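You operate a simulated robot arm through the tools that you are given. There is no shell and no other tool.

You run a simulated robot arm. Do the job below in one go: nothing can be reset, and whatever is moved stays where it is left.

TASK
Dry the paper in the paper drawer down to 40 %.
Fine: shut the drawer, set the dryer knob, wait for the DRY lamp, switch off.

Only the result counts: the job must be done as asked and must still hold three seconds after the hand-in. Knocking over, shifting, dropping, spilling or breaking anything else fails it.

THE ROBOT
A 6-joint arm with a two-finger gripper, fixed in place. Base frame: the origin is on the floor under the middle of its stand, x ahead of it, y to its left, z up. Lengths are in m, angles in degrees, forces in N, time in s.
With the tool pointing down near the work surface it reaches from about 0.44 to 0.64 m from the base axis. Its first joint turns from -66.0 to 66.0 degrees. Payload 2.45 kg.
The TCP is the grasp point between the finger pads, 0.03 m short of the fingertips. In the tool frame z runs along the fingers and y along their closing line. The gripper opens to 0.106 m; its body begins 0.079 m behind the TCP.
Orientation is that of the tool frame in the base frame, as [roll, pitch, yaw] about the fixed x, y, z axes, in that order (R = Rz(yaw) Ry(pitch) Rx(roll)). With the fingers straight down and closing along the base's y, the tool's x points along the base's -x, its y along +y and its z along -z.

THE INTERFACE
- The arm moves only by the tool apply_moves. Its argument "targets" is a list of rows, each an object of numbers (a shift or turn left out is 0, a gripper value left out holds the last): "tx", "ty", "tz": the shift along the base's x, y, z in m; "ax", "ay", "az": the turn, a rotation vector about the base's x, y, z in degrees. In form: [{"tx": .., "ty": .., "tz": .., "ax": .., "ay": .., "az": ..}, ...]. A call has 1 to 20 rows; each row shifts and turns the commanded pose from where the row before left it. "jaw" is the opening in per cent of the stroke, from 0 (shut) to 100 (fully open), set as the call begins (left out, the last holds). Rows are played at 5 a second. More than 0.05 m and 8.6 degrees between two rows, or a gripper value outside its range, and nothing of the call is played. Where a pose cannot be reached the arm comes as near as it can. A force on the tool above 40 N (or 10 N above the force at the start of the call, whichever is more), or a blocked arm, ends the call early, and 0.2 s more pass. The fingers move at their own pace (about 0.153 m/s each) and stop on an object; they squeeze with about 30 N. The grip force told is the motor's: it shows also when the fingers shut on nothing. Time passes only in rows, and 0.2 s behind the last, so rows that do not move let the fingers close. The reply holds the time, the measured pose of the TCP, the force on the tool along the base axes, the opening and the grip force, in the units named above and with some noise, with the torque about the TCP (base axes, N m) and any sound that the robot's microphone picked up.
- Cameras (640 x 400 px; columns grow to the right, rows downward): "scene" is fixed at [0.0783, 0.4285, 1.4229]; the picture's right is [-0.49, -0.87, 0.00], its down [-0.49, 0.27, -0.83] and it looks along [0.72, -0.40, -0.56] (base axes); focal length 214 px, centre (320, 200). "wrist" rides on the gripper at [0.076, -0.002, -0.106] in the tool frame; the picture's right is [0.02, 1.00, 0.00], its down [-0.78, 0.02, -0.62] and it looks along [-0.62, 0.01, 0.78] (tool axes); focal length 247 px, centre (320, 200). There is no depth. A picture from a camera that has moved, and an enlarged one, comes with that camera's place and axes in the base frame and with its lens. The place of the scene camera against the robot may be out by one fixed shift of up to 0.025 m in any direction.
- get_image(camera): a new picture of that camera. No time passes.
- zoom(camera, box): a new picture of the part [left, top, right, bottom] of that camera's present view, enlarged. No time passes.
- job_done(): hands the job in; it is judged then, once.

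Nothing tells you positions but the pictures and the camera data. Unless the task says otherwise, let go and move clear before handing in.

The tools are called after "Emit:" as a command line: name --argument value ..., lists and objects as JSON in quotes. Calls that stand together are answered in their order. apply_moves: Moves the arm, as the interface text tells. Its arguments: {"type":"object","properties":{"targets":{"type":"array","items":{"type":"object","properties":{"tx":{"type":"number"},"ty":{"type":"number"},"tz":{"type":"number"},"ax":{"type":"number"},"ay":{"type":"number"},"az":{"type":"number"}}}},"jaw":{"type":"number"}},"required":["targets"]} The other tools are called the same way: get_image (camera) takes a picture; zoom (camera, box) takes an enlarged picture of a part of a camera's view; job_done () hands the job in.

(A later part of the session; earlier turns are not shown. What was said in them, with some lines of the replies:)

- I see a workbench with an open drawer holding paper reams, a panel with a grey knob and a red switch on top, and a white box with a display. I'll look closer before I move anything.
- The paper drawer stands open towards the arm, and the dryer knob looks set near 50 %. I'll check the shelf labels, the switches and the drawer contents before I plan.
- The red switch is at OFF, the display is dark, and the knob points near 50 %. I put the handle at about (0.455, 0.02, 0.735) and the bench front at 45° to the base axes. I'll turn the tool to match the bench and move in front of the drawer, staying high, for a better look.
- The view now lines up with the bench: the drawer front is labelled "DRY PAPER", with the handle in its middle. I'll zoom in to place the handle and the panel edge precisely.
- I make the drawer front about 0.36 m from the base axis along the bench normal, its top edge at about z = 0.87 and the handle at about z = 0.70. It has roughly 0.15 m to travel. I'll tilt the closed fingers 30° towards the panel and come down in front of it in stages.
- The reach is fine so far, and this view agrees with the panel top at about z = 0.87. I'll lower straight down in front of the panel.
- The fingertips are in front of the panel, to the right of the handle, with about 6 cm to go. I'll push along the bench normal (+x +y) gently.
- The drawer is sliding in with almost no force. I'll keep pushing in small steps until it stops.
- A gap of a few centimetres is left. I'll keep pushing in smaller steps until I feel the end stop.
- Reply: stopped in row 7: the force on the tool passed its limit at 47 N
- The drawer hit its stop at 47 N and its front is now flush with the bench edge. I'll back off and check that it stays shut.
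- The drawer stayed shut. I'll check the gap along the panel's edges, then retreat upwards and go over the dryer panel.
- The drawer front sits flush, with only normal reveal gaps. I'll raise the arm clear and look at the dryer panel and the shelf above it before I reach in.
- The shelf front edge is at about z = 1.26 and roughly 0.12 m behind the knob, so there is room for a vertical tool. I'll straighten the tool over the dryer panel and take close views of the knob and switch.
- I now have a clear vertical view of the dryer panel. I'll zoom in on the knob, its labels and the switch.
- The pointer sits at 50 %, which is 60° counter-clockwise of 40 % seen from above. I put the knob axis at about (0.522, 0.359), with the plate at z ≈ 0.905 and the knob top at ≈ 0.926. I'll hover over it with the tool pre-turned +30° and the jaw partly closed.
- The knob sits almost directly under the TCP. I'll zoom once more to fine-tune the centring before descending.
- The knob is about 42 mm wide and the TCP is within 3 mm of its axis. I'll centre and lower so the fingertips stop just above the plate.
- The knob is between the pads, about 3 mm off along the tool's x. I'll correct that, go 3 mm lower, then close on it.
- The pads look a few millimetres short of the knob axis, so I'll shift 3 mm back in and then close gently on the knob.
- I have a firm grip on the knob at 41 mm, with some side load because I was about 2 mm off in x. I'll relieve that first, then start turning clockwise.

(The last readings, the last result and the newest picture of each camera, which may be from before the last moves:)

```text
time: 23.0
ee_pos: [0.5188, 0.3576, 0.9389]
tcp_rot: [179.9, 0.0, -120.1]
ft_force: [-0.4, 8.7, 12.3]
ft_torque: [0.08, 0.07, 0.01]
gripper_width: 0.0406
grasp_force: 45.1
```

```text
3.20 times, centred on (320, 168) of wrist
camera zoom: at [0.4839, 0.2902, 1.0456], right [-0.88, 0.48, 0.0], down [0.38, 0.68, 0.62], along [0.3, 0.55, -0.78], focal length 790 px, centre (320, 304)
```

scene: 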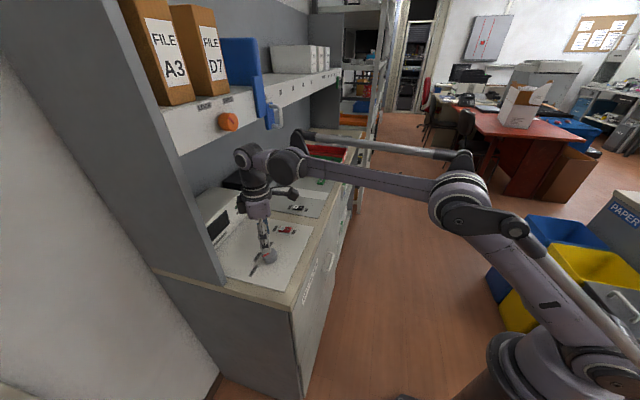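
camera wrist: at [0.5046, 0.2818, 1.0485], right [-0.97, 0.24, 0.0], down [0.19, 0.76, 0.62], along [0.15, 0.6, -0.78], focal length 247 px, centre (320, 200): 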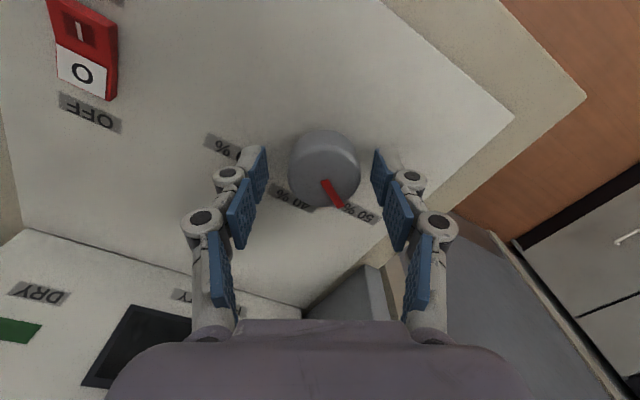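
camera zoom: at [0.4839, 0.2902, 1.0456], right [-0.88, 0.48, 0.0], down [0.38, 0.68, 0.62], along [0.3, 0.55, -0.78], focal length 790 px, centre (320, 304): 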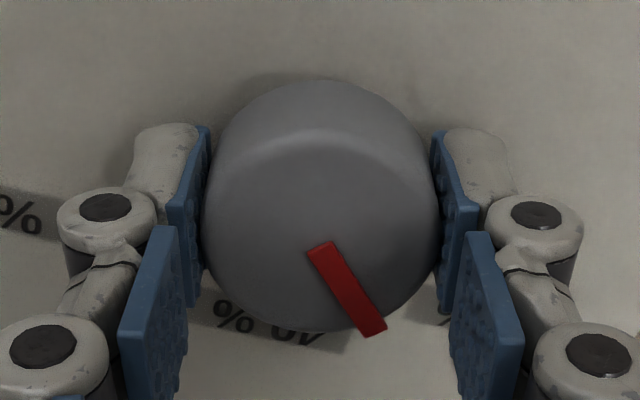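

The knob follows the gripper, with the pointer fixed relative to the pads. There is about 12 N of upward load, so I'll lift 1 mm and shift slightly, then continue the turn.

Emit:
apply_moves --targets '[{"tz": 0.001, "ty": 0.001}, {"az": -5}, {"az": -5}, {"az": -5}, {"az": -5}, {}]' --jaw 30

Emit:
zoom --camera "wrist" --box '[220, 105, 420, 230]'

```text
time: 24.4
ee_pos: [0.5189, 0.3573, 0.9397]
tcp_rot: [179.8, -0.2, -140.3]
ft_force: [-3.8, -5.8, -18.2]
ft_torque: [-0.07, -0.12, 0.0]
gripper_width: 0.0403
grasp_force: 44.8
```

```text
3.20 times, centred on (320, 168) of wrist
camera zoom: at [0.4635, 0.3072, 1.0459], right [-0.66, 0.76, 0.0], down [0.59, 0.51, 0.62], along [0.47, 0.41, -0.79], focal length 790 px, centre (320, 304)
```

zoom: 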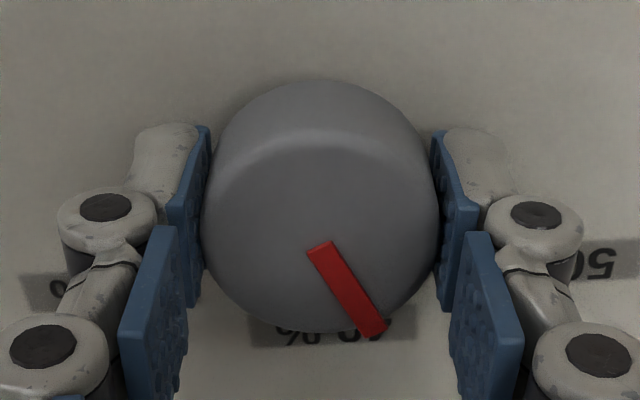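

Turned 35° so far, and the pointer is nearing 40 %. I'll ease the vertical load and turn the remaining 25°.

Emit:
apply_moves --targets '[{"tz": -0.0006}, {"az": -5}, {"az": -5}, {"az": -5}, {"az": -5}, {"az": -4.7}, {}]' --jaw 30

Emit:
zoom --camera "wrist" --box '[220, 105, 420, 230]'

Emit:
zoom --camera "scene" --box '[200, 190, 340, 290]'

```text
time: 26.0
ee_pos: [0.519, 0.3577, 0.94]
tcp_rot: [179.9, -0.2, -164.9]
ft_force: [-1.5, -13.9, -8.3]
ft_torque: [-0.28, 0.08, 0.01]
gripper_width: 0.0409
grasp_force: 45.1
```

```text
3.20 times, centred on (320, 168) of wrist
camera zoom: at [0.4476, 0.3355, 1.0457], right [-0.28, 0.96, 0.0], down [0.75, 0.22, 0.62], along [0.6, 0.18, -0.78], focal length 790 px, centre (320, 304)
```

zoom: 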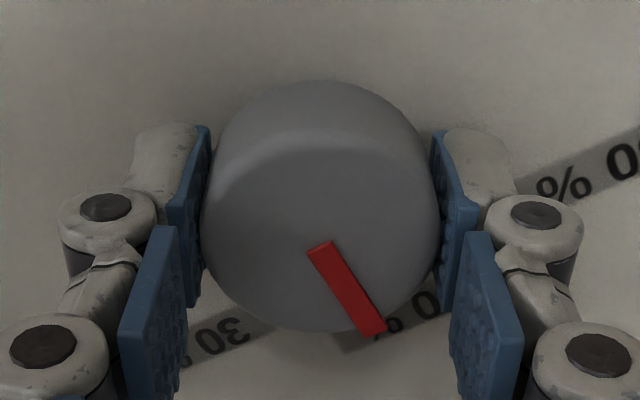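

```text
4.00 times, centred on (270, 240) of scene
camera zoom: at [0.0785, 0.4282, 1.423], right [-0.49, -0.87, 0.0], down [-0.49, 0.27, -0.83], along [0.72, -0.4, -0.56], focal length 858 px, centre (520, 40)
```

zoom: 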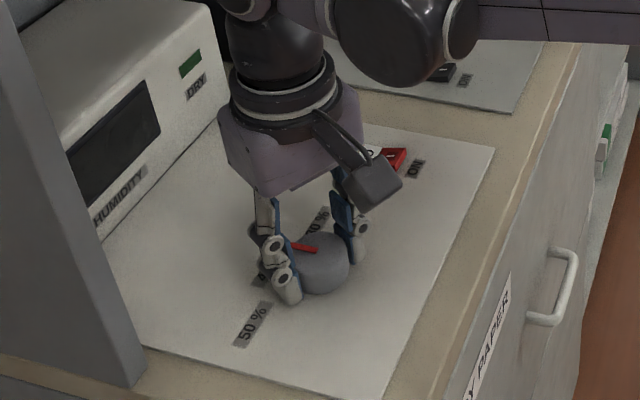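

The pointer direction now works out at about 45°, right on the 40 % mark. I'll relieve the side load, open the fingers and check that the knob stays.

Emit:
apply_moves --targets '[{"ty": -0.0012}, {}]' --jaw 30

Emit:
apply_moves --targets '[{}, {}, {}]' --jaw 62

Emit:
apply_moves --targets '[{"tz": 0.015}, {"tz": 0.02}, {"tz": 0.025}, {"tz": 0.025}, {}]'

Emit:
get_image --camera "wrist"

Emit:
zoom --camera "wrist" --box '[220, 60, 420, 185]'

```text
time: 26.6
ee_pos: [0.5194, 0.3578, 0.9383]
tcp_rot: [179.9, 0.0, -164.9]
ft_force: [2.1, -6.8, -7.8]
ft_torque: [-0.56, 0.05, -0.02]
gripper_width: 0.0407
grasp_force: 45.3
```

```text
time: 27.4
ee_pos: [0.5203, 0.3571, 0.9391]
tcp_rot: [179.9, -0.1, -164.8]
ft_force: [-0.4, -0.1, -0.1]
ft_torque: [0.01, 0.02, -0.02]
gripper_width: 0.0659
grasp_force: 0.1
```

```text
time: 28.6
ee_pos: [0.52, 0.3572, 1.025]
tcp_rot: [179.8, -0.1, -164.8]
ft_force: [0.2, 0.1, -0.5]
ft_torque: [0.01, 0.0, 0.04]
gripper_width: 0.0656
grasp_force: 0.1
```

```text
taken
camera wrist: at [0.4475, 0.335, 1.1316], right [-0.28, 0.96, 0.0], down [0.75, 0.22, 0.62], along [0.59, 0.18, -0.78], focal length 247 px, centre (320, 200)
```

wrist: 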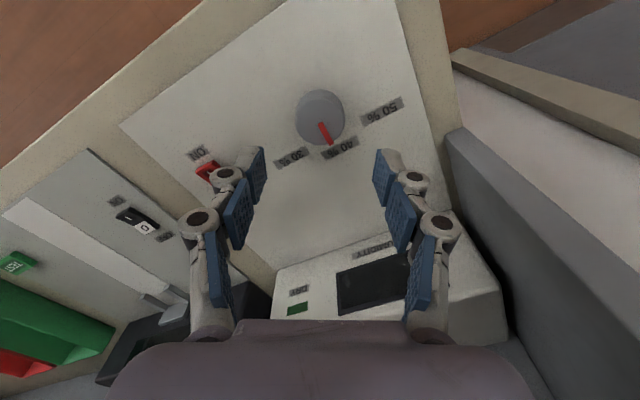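

```text
3.20 times, centred on (320, 122) of wrist
camera zoom: at [0.4475, 0.335, 1.1316], right [-0.28, 0.96, 0.0], down [0.75, 0.22, 0.62], along [0.59, 0.18, -0.78], focal length 790 px, centre (320, 448)
```

zoom: 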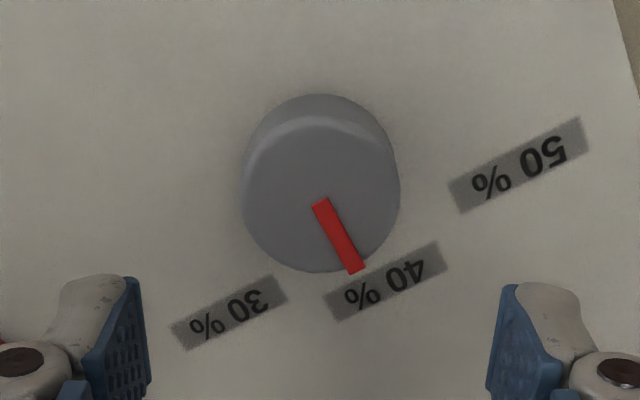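

The knob stays at 40 %: its pointer reads about 44° and the label direction about 45°. Next is the red rocker, whose ON half I put at about (0.611, 0.265), z ≈ 0.915. That's beyond the vertical reach, so I'll close the fingers, realign with the bench, tilt 25° and hover above it.

Emit:
apply_moves --targets '[{"tx": 0.0109, "ty": -0.0121, "az": 7.45}, {"tx": 0.0109, "ty": -0.0121, "az": 7.45}, {"tx": 0.0109, "ty": -0.0121, "az": 7.45}, {"tx": 0.0109, "ty": -0.0121, "az": 7.45}, {"tx": 0.0087, "ty": -0.0097, "tz": -0.0056, "ax": 3.536, "ay": -3.536}, {"tx": 0.0087, "ty": -0.0097, "tz": -0.0056, "ax": 3.536, "ay": -3.536}, {"tx": 0.0087, "ty": -0.0097, "tz": -0.0056, "ax": 3.536, "ay": -3.536}, {"tx": 0.0087, "ty": -0.0097, "tz": -0.0056, "ax": 3.536, "ay": -3.536}, {"tx": 0.0087, "ty": -0.0097, "tz": -0.0056, "ax": 3.536, "ay": -3.536}, {}]' --jaw 0

Emit:
get_image --camera "wrist"

Emit:
get_image --camera "scene"

Emit:
zoom --camera "wrist" --box '[250, 60, 410, 160]'

```text
time: 30.8
ee_pos: [0.6063, 0.2609, 0.9953]
tcp_rot: [179.7, 25.0, -134.9]
ft_force: [0.7, 0.2, -0.4]
ft_torque: [0.01, 0.01, -0.01]
gripper_width: 0.0
grasp_force: 28.5
```

```text
taken
camera wrist: at [0.5283, 0.1781, 1.0603], right [-0.72, 0.69, -0.01], down [0.31, 0.33, 0.89], along [0.62, 0.64, -0.45], focal length 247 px, centre (320, 200)
```

wrist: 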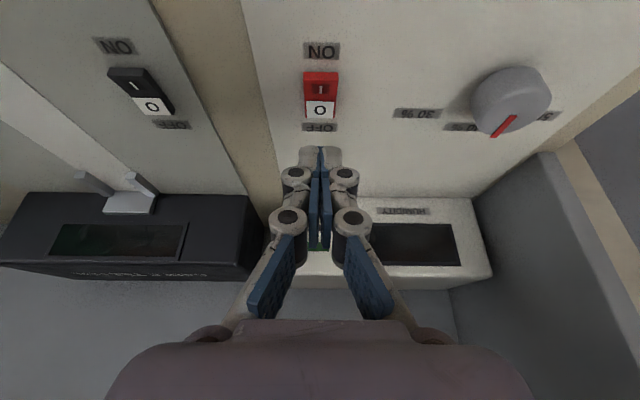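

```text
taken
```

scene: 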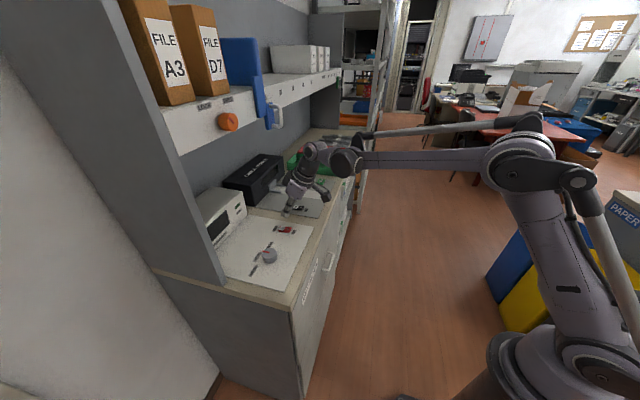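

```text
4.00 times, centred on (330, 110) of wrist
camera zoom: at [0.5283, 0.1781, 1.0603], right [-0.72, 0.69, -0.01], down [0.31, 0.33, 0.89], along [0.62, 0.64, -0.45], focal length 988 px, centre (280, 560)
```

zoom: 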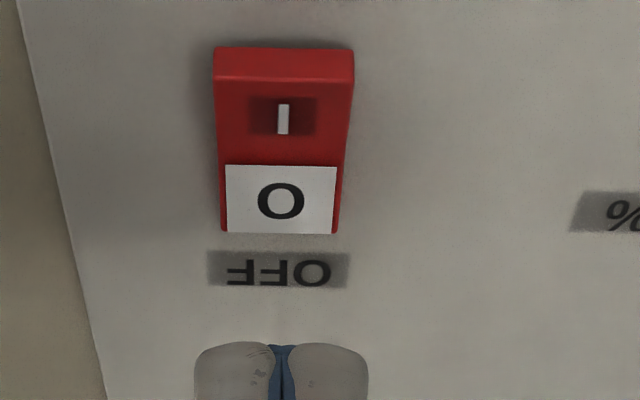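

The fingertips are lined up with the rocker along the bench, and the ON half is raised. I'll shift a touch towards its front end and descend onto it, slowly at the end.

Emit:
apply_moves --targets '[{"tx": -0.002, "ty": -0.002, "tz": -0.014}, {"tz": -0.014}, {"tz": -0.01}, {"tz": -0.003}, {"tz": -0.002}, {"tz": -0.002}]' --jaw 0

Emit:
zoom --camera "wrist" --box '[240, 80, 400, 180]'

Emit:
zoom --camera "scene" --box '[190, 180, 330, 270]'

```text
time: 32.2
ee_pos: [0.6052, 0.2584, 0.9509]
tcp_rot: [179.8, 24.9, -135.1]
ft_force: [0.2, -0.7, 0.9]
ft_torque: [0.02, 0.03, 0.03]
gripper_width: 0.0001
grasp_force: 28.5
```

```text
4.00 times, centred on (320, 130) of wrist
camera zoom: at [0.5264, 0.1762, 1.0154], right [-0.72, 0.69, -0.01], down [0.31, 0.33, 0.89], along [0.62, 0.64, -0.45], focal length 988 px, centre (320, 480)
```

zoom: 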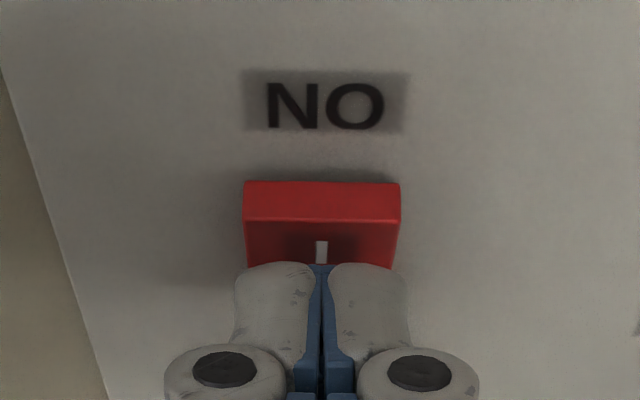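

```text
4.44 times, centred on (260, 225) of scene
camera zoom: at [0.0783, 0.4285, 1.4229], right [-0.49, -0.87, 0.0], down [-0.49, 0.27, -0.83], along [0.72, -0.4, -0.56], focal length 953 px, centre (587, 89)
```

zoom: 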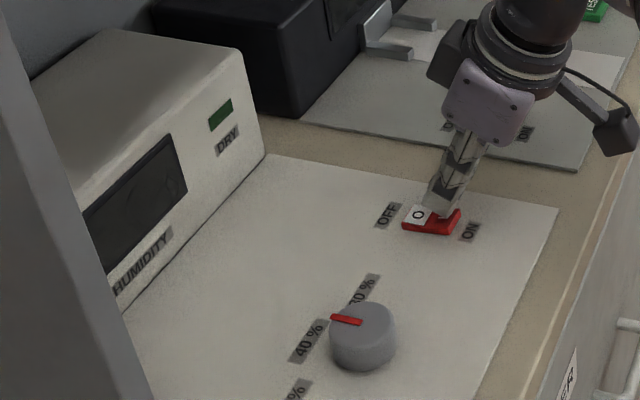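

The tips are right over the "I" mark, nearly touching, and the knob pointer is at 40 %. I'll press down in 2 mm steps.

Emit:
apply_moves --targets '[{"tz": -0.002}, {"tz": -0.002}, {"tz": -0.002}, {"tz": -0.002}]' --jaw 0

Emit:
zoom --camera "wrist" --box '[240, 80, 400, 180]'

Emit:
zoom --camera "scene" --box '[190, 180, 330, 270]'

```text
time: 33.2
ee_pos: [0.6043, 0.2584, 0.9436]
tcp_rot: [179.9, 25.0, -135.1]
ft_force: [-0.9, -0.8, 0.6]
ft_torque: [-0.03, 0.01, 0.0]
gripper_width: 0.0
grasp_force: 28.4
```

```text
4.00 times, centred on (320, 130) of wrist
camera zoom: at [0.5263, 0.1762, 1.0075], right [-0.72, 0.69, -0.01], down [0.31, 0.33, 0.89], along [0.62, 0.64, -0.45], focal length 988 px, centre (320, 480)
```

zoom: 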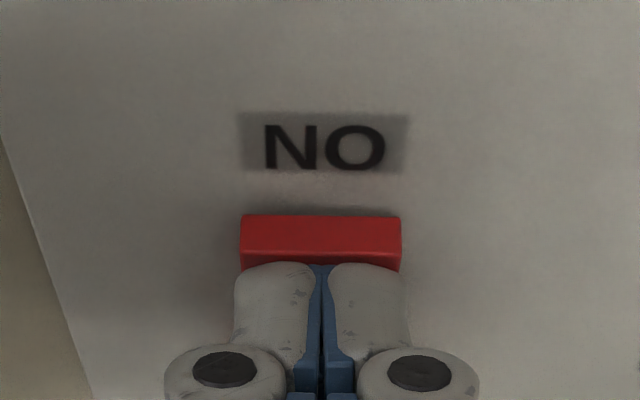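

```text
4.44 times, centred on (260, 225) of scene
camera zoom: at [0.0783, 0.4285, 1.4229], right [-0.49, -0.87, 0.0], down [-0.49, 0.27, -0.83], along [0.72, -0.4, -0.56], focal length 953 px, centre (587, 89)
```

zoom: 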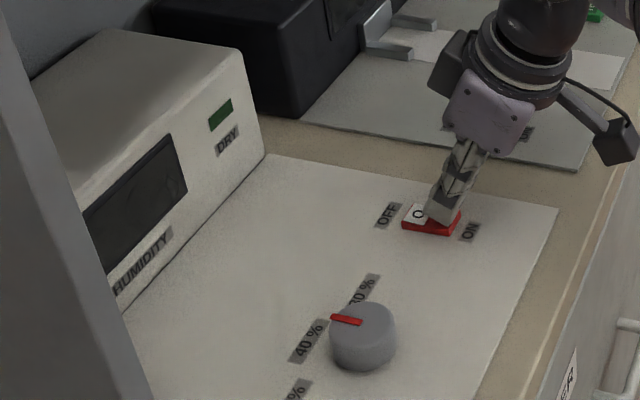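

No contact yet. I'll continue down.

Emit:
apply_moves --targets '[{"tz": -0.002}, {"tz": -0.002}, {"tz": -0.002}]' --jaw 0

Emit:
zoom --camera "wrist" --box '[240, 80, 400, 180]'

Emit:
zoom --camera "scene" --box '[190, 180, 330, 270]'

```text
time: 34.2
ee_pos: [0.6059, 0.2585, 0.9401]
tcp_rot: [179.7, 25.2, -135.1]
ft_force: [-4.4, -2.6, 11.7]
ft_torque: [-0.1, 0.12, -0.03]
gripper_width: 0.006
grasp_force: 28.2
heard: click, click
stopped in row 3: the force on the tool passed its limit at 42 N (the readings are from after the stop); the commanded pose is now the measured one
```

```text
4.00 times, centred on (320, 130) of wrist
camera zoom: at [0.526, 0.1758, 1.0037], right [-0.72, 0.69, -0.01], down [0.3, 0.32, 0.9], along [0.62, 0.64, -0.44], focal length 988 px, centre (320, 480)
```

zoom: 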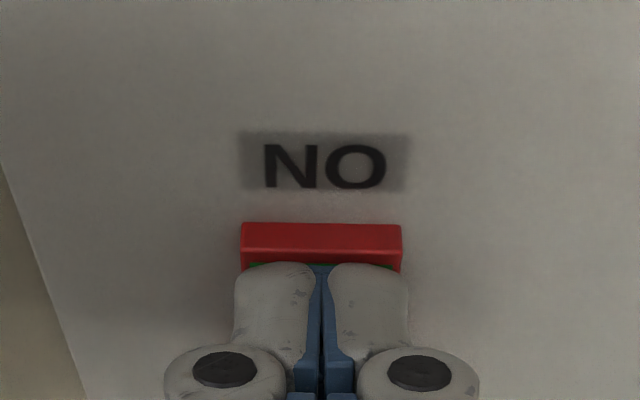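

```text
4.44 times, centred on (260, 225) of scene
camera zoom: at [0.078, 0.4283, 1.423], right [-0.49, -0.87, 0.0], down [-0.49, 0.27, -0.83], along [0.72, -0.4, -0.56], focal length 953 px, centre (587, 89)
```

zoom: 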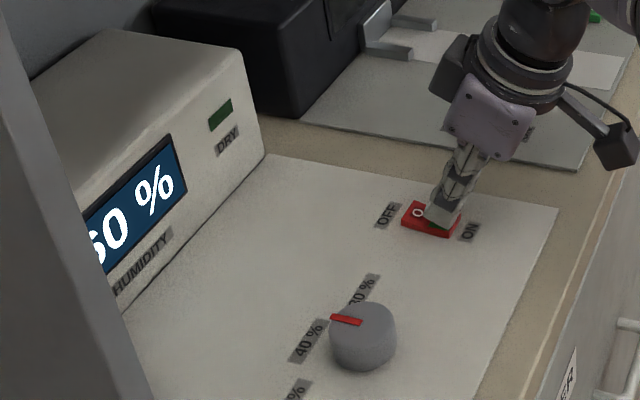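

The dryer is on: the display reads 60 % and the knob still points to 40 %. I'll lift off and hover over the O half, ready to switch off, while I watch the display and the DRY lamp.

Emit:
apply_moves --targets '[{"tz": 0.015}, {"tz": 0.015, "tx": 0.006, "ty": 0.006}, {"tx": 0.0084, "ty": 0.0084}, {"tx": 0.0083, "ty": 0.0083}]' --jaw 0

Emit:
zoom --camera "scene" --box '[190, 180, 330, 270]'

Emit:
get_image --camera "wrist"

```text
time: 35.2
ee_pos: [0.6276, 0.2816, 0.9703]
tcp_rot: [179.7, 25.2, -135.1]
ft_force: [0.5, 1.5, -0.6]
ft_torque: [-0.03, -0.02, 0.0]
gripper_width: 0.0
grasp_force: 28.9
```

```text
4.44 times, centred on (260, 225) of scene
camera zoom: at [0.0783, 0.4285, 1.4229], right [-0.49, -0.87, 0.0], down [-0.49, 0.27, -0.83], along [0.72, -0.4, -0.56], focal length 953 px, centre (587, 89)
```

zoom: 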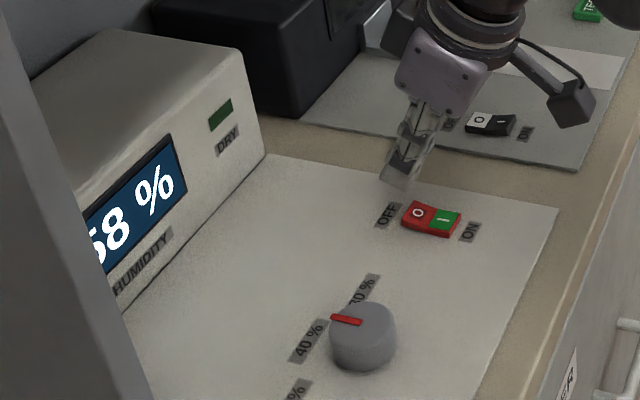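

```text
taken
camera wrist: at [0.5488, 0.1987, 1.0328], right [-0.72, 0.69, -0.01], down [0.3, 0.32, 0.9], along [0.62, 0.64, -0.44], focal length 247 px, centre (320, 200)
```

wrist: 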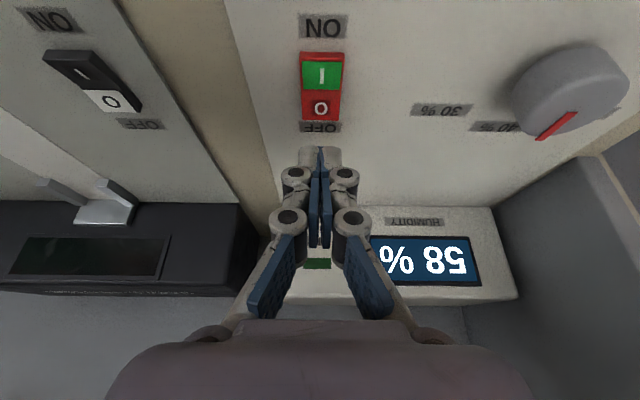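

Humidity reads 58 % and drops roughly 2 % per second, the rocker shows green ON, and the DRY lamp is unlit. I'll lower a little closer to the O half and wait.

Emit:
apply_moves --targets '[{"tz": -0.005}, {"tz": -0.005}, {}, {}, {}, {}, {}, {}, {}, {}]' --jaw 0

Emit:
zoom --camera "scene" --box '[190, 180, 330, 270]'

Emit:
get_image --camera "wrist"

```text
time: 37.4
ee_pos: [0.627, 0.2805, 0.9594]
tcp_rot: [179.9, 25.2, -135.0]
ft_force: [-0.1, 0.1, 0.0]
ft_torque: [-0.04, 0.0, 0.04]
gripper_width: 0.0
grasp_force: 28.2
```

```text
4.44 times, centred on (260, 225) of scene
camera zoom: at [0.0783, 0.4285, 1.4229], right [-0.49, -0.87, 0.0], down [-0.49, 0.27, -0.83], along [0.72, -0.4, -0.56], focal length 953 px, centre (587, 89)
```

zoom: 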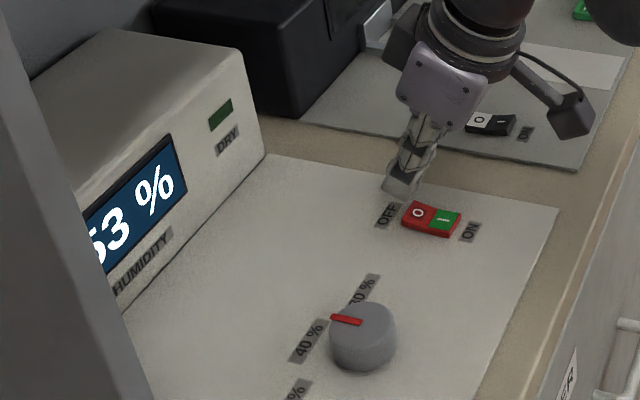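

```text
taken
camera wrist: at [0.549, 0.1987, 1.0227], right [-0.72, 0.69, -0.01], down [0.3, 0.32, 0.9], along [0.62, 0.64, -0.44], focal length 247 px, centre (320, 200)
```

wrist: 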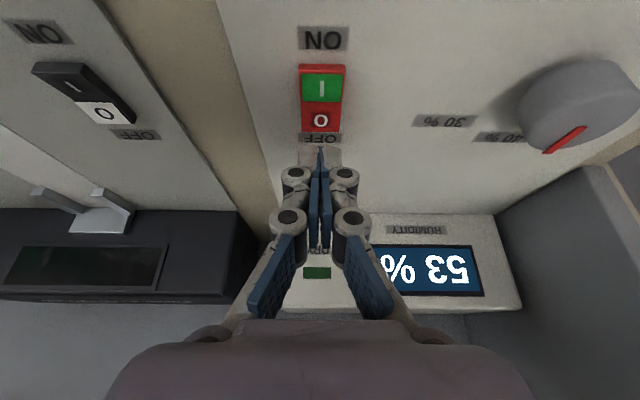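

Humidity reads 53 %. I expect 40 % at about t = 43 s. I'll check the fingertip alignment over the O half while waiting.

Emit:
zoom --camera "wrist" --box '[260, 70, 380, 170]'

Emit:
zoom --camera "scene" --box '[260, 205, 310, 240]'

```text
4.00 times, centred on (320, 120) of wrist
camera zoom: at [0.549, 0.1987, 1.0227], right [-0.72, 0.69, -0.01], down [0.3, 0.32, 0.9], along [0.62, 0.64, -0.44], focal length 988 px, centre (320, 520)
```

zoom: 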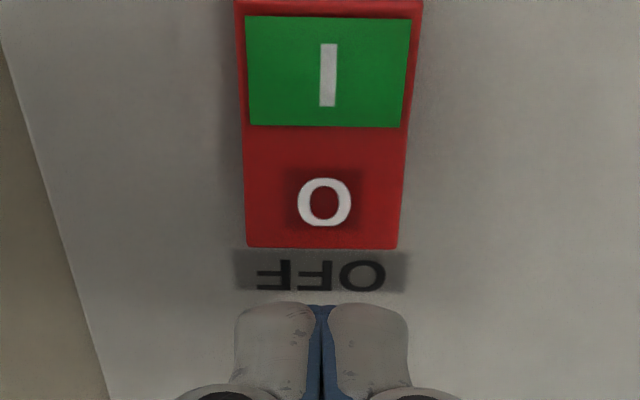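

```text
11.43 times, centred on (285, 222) of scene
camera zoom: at [0.0783, 0.4285, 1.4229], right [-0.49, -0.87, 0.0], down [-0.49, 0.27, -0.83], along [0.72, -0.4, -0.56], focal length 2451 px, centre (720, -57)
```

zoom: 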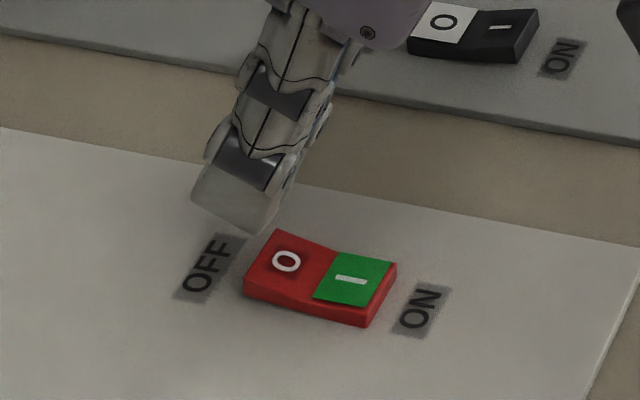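

The tip would land close to the O half's outer end, so I'll shift 6 mm towards the pivot side for a safe contact and keep waiting.

Emit:
apply_moves --targets '[{"tx": -0.0042, "ty": -0.0042, "tz": -0.002}, {}, {}, {}, {}, {}, {}, {}, {}, {}]' --jaw 0

Emit:
zoom --camera "scene" --box '[190, 180, 330, 270]'

Emit:
zoom --camera "wrist" --box '[260, 70, 380, 170]'

Emit:
zoom --camera "scene" --box '[260, 205, 310, 240]'

```text
time: 39.6
ee_pos: [0.623, 0.2775, 0.9567]
tcp_rot: [179.8, 25.3, -135.1]
ft_force: [-0.9, 0.8, 0.2]
ft_torque: [-0.01, -0.01, 0.02]
gripper_width: 0.0
grasp_force: 28.4
```

```text
4.44 times, centred on (260, 225) of scene
camera zoom: at [0.0783, 0.4285, 1.4229], right [-0.49, -0.87, 0.0], down [-0.49, 0.27, -0.83], along [0.72, -0.4, -0.56], focal length 953 px, centre (587, 89)
```

zoom: 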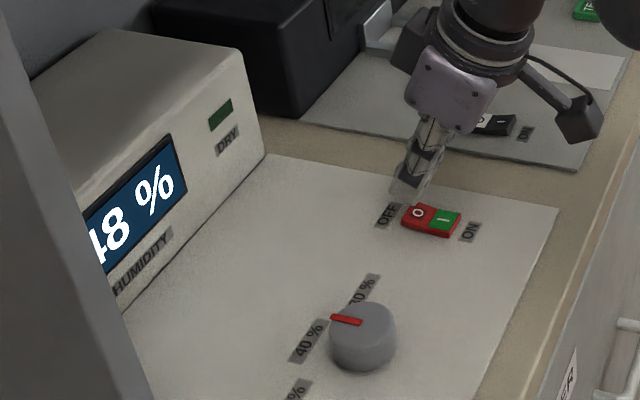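

```text
4.00 times, centred on (320, 120) of wrist
camera zoom: at [0.5449, 0.1945, 1.0206], right [-0.72, 0.69, -0.01], down [0.3, 0.32, 0.9], along [0.62, 0.64, -0.44], focal length 988 px, centre (320, 520)
```

zoom: 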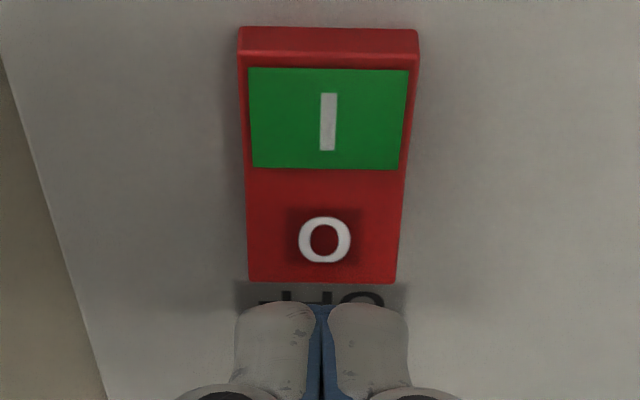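

```text
11.43 times, centred on (285, 222) of scene
camera zoom: at [0.0783, 0.4285, 1.4229], right [-0.49, -0.87, 0.0], down [-0.49, 0.27, -0.83], along [0.72, -0.4, -0.56], focal length 2451 px, centre (720, -57)
```

zoom: 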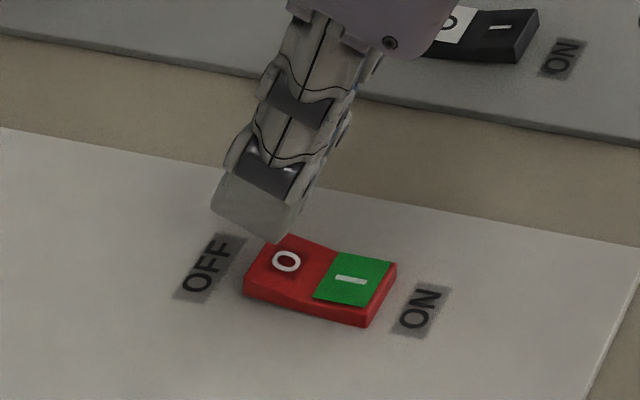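

Humidity reads 48 % and the lamp is still off. I'll wait about 2.6 s more, holding just above the O half.

Emit:
apply_moves --targets '[{"tz": -0.002}, {}, {}, {}, {}, {}, {}, {}, {}, {}, {}, {}]' --jaw 0

Emit:
zoom --camera "scene" --box '[190, 180, 330, 270]'

```text
time: 42.2
ee_pos: [0.6231, 0.2774, 0.9554]
tcp_rot: [179.8, 25.3, -135.1]
ft_force: [0.6, 0.1, -0.1]
ft_torque: [-0.01, 0.0, -0.02]
gripper_width: 0.0003
grasp_force: 28.7
```

```text
4.44 times, centred on (260, 225) of scene
camera zoom: at [0.0783, 0.4285, 1.4229], right [-0.49, -0.87, 0.0], down [-0.49, 0.27, -0.83], along [0.72, -0.4, -0.56], focal length 953 px, centre (587, 89)
```

zoom: 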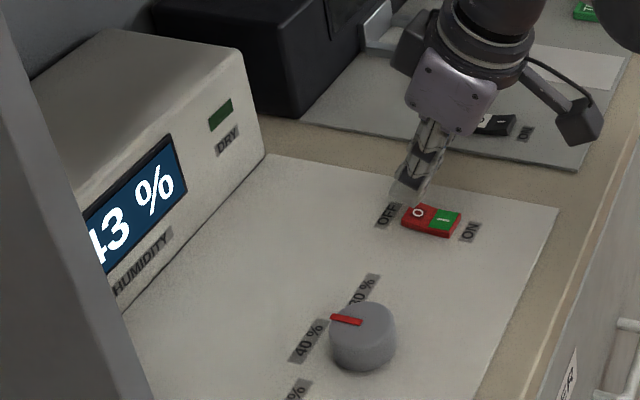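

Humidity reads 43 % and is nearly there. I'll wait in short steps now.

Emit:
apply_moves --targets '[{}, {}, {}, {}, {}]' --jaw 0

Emit:
zoom --camera "scene" --box '[190, 180, 330, 270]'

```text
time: 43.4
ee_pos: [0.6232, 0.2775, 0.9553]
tcp_rot: [179.7, 25.2, -135.0]
ft_force: [-1.1, 0.9, 0.4]
ft_torque: [0.03, -0.02, 0.03]
gripper_width: 0.0001
grasp_force: 29.0
```

```text
4.44 times, centred on (260, 225) of scene
camera zoom: at [0.0783, 0.4285, 1.4229], right [-0.49, -0.87, 0.0], down [-0.49, 0.27, -0.83], along [0.72, -0.4, -0.56], focal length 953 px, centre (587, 89)
```

zoom: 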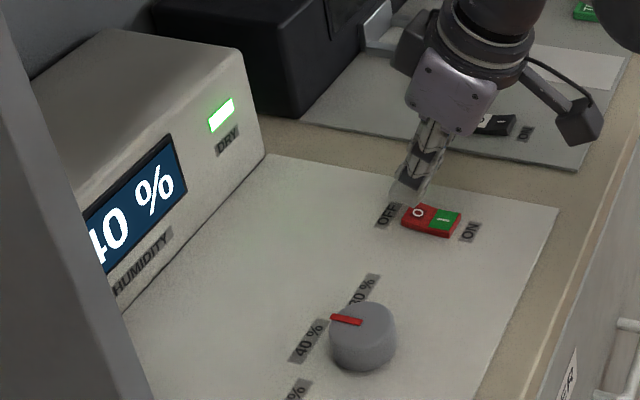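

The DRY lamp is lit at 40 %, so I'm pressing the O half now.

Emit:
apply_moves --targets '[{"tz": -0.005}, {"tz": -0.005}, {"tz": -0.003}, {"tz": -0.002}, {"tz": -0.002}]' --jaw 0

Emit:
zoom --camera "scene" --box '[190, 180, 330, 270]'

```text
time: 44.6
ee_pos: [0.6228, 0.2772, 0.9412]
tcp_rot: [179.8, 25.4, -135.1]
ft_force: [-4.8, -4.3, 40.1]
ft_torque: [-0.03, 0.08, 0.1]
gripper_width: 0.0059
grasp_force: 28.4
heard: click, click
```

```text
4.44 times, centred on (260, 225) of scene
camera zoom: at [0.0774, 0.428, 1.4231], right [-0.49, -0.87, 0.0], down [-0.49, 0.27, -0.83], along [0.72, -0.4, -0.56], focal length 953 px, centre (587, 89)
```

zoom: 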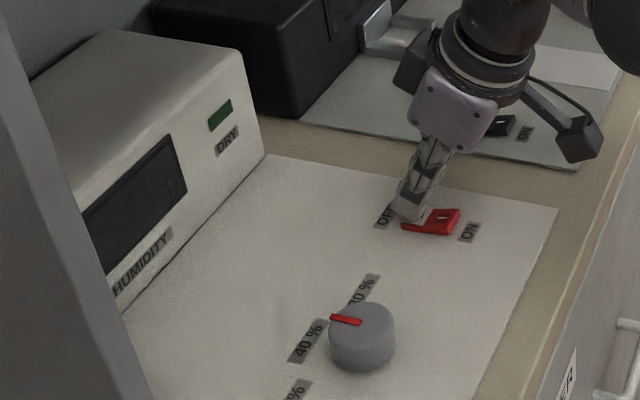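

The dryer is off: the display and lamp are dark and the ON half is raised again. I'll lift straight up and retreat clear of the bench.

Emit:
apply_moves --targets '[{"tz": 0.015}, {"tz": 0.025}, {"tz": 0.03}, {"tz": 0.03, "tx": -0.015, "ty": -0.015}, {"tz": 0.03, "tx": -0.02, "ty": -0.02}, {"tz": 0.03, "tx": -0.02, "ty": -0.02}, {"tz": 0.02, "tx": -0.02, "ty": -0.02}, {"tx": -0.02, "ty": -0.02}, {}]' --jaw 0

Emit:
get_image --camera "scene"

Emit:
zoom --camera "scene" --box '[190, 180, 330, 270]'

Emit:
get_image --camera "wrist"

Emit:
zoom --camera "scene" --box '[260, 200, 380, 380]'

```text
time: 46.6
ee_pos: [0.5288, 0.1826, 1.1169]
tcp_rot: [179.8, 25.3, -135.2]
ft_force: [-0.1, 0.1, 0.0]
ft_torque: [-0.01, 0.01, -0.03]
gripper_width: 0.0
grasp_force: 28.8
```

```text
taken
```

scene: 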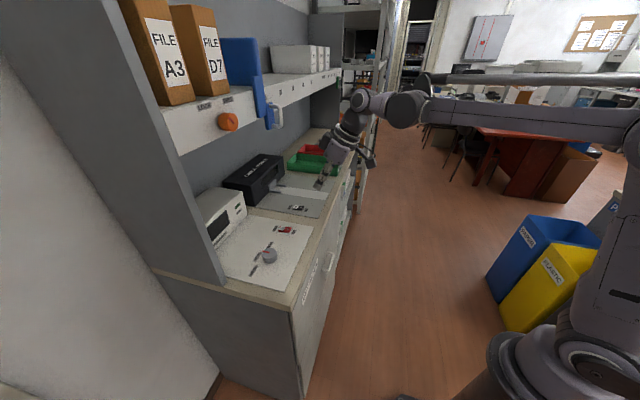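

```text
4.44 times, centred on (260, 225) of scene
camera zoom: at [0.0783, 0.4285, 1.4229], right [-0.49, -0.87, 0.0], down [-0.49, 0.27, -0.83], along [0.72, -0.4, -0.56], focal length 953 px, centre (587, 89)
```

zoom: 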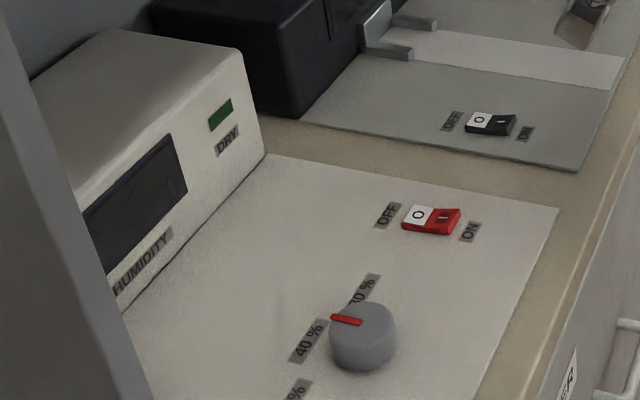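

```text
taken
camera wrist: at [0.4501, 0.1, 1.1813], right [-0.72, 0.69, -0.01], down [0.3, 0.32, 0.9], along [0.62, 0.64, -0.44], focal length 247 px, centre (320, 200)
```

wrist: 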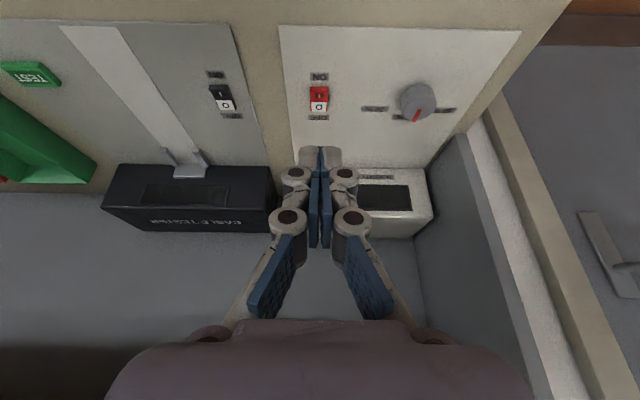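

```text
2.22 times, centred on (320, 290) of scene
camera zoom: at [0.0783, 0.4285, 1.4229], right [-0.49, -0.87, 0.0], down [-0.49, 0.27, -0.83], along [0.72, -0.4, -0.56], focal length 477 px, centre (320, 0)
```

zoom: 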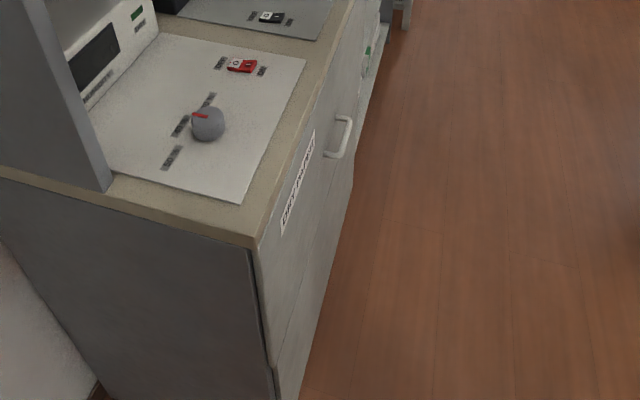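

The drawer is shut, the knob is at 40 %, and the dryer is off after the DRY lamp lit at 40 %. The arm is clear and nothing else looks disturbed, so I'm handing the job in.

Emit:
job_done

```text
The job is handed in.
```

The paper was dried to 40 %, and the job is handed in. I saw no verdict on the result.

- **Drawer:** I pushed the paper drawer in until it hit its stop. Its front sits flush with the bench and it stayed shut.
- **Knob:** I turned it from 50 % to 40 %, within about 2° by my camera estimate.
- **Drying:** The display started at 60 %. The DRY lamp came on at 40 %, and I pressed the switch off within about a second. The display and lamp then went dark, so I couldn't read the humidity again after that.
- **Surroundings:** Nothing else on the bench looks moved or knocked over in the last pictures, and the arm is clear of the bench.
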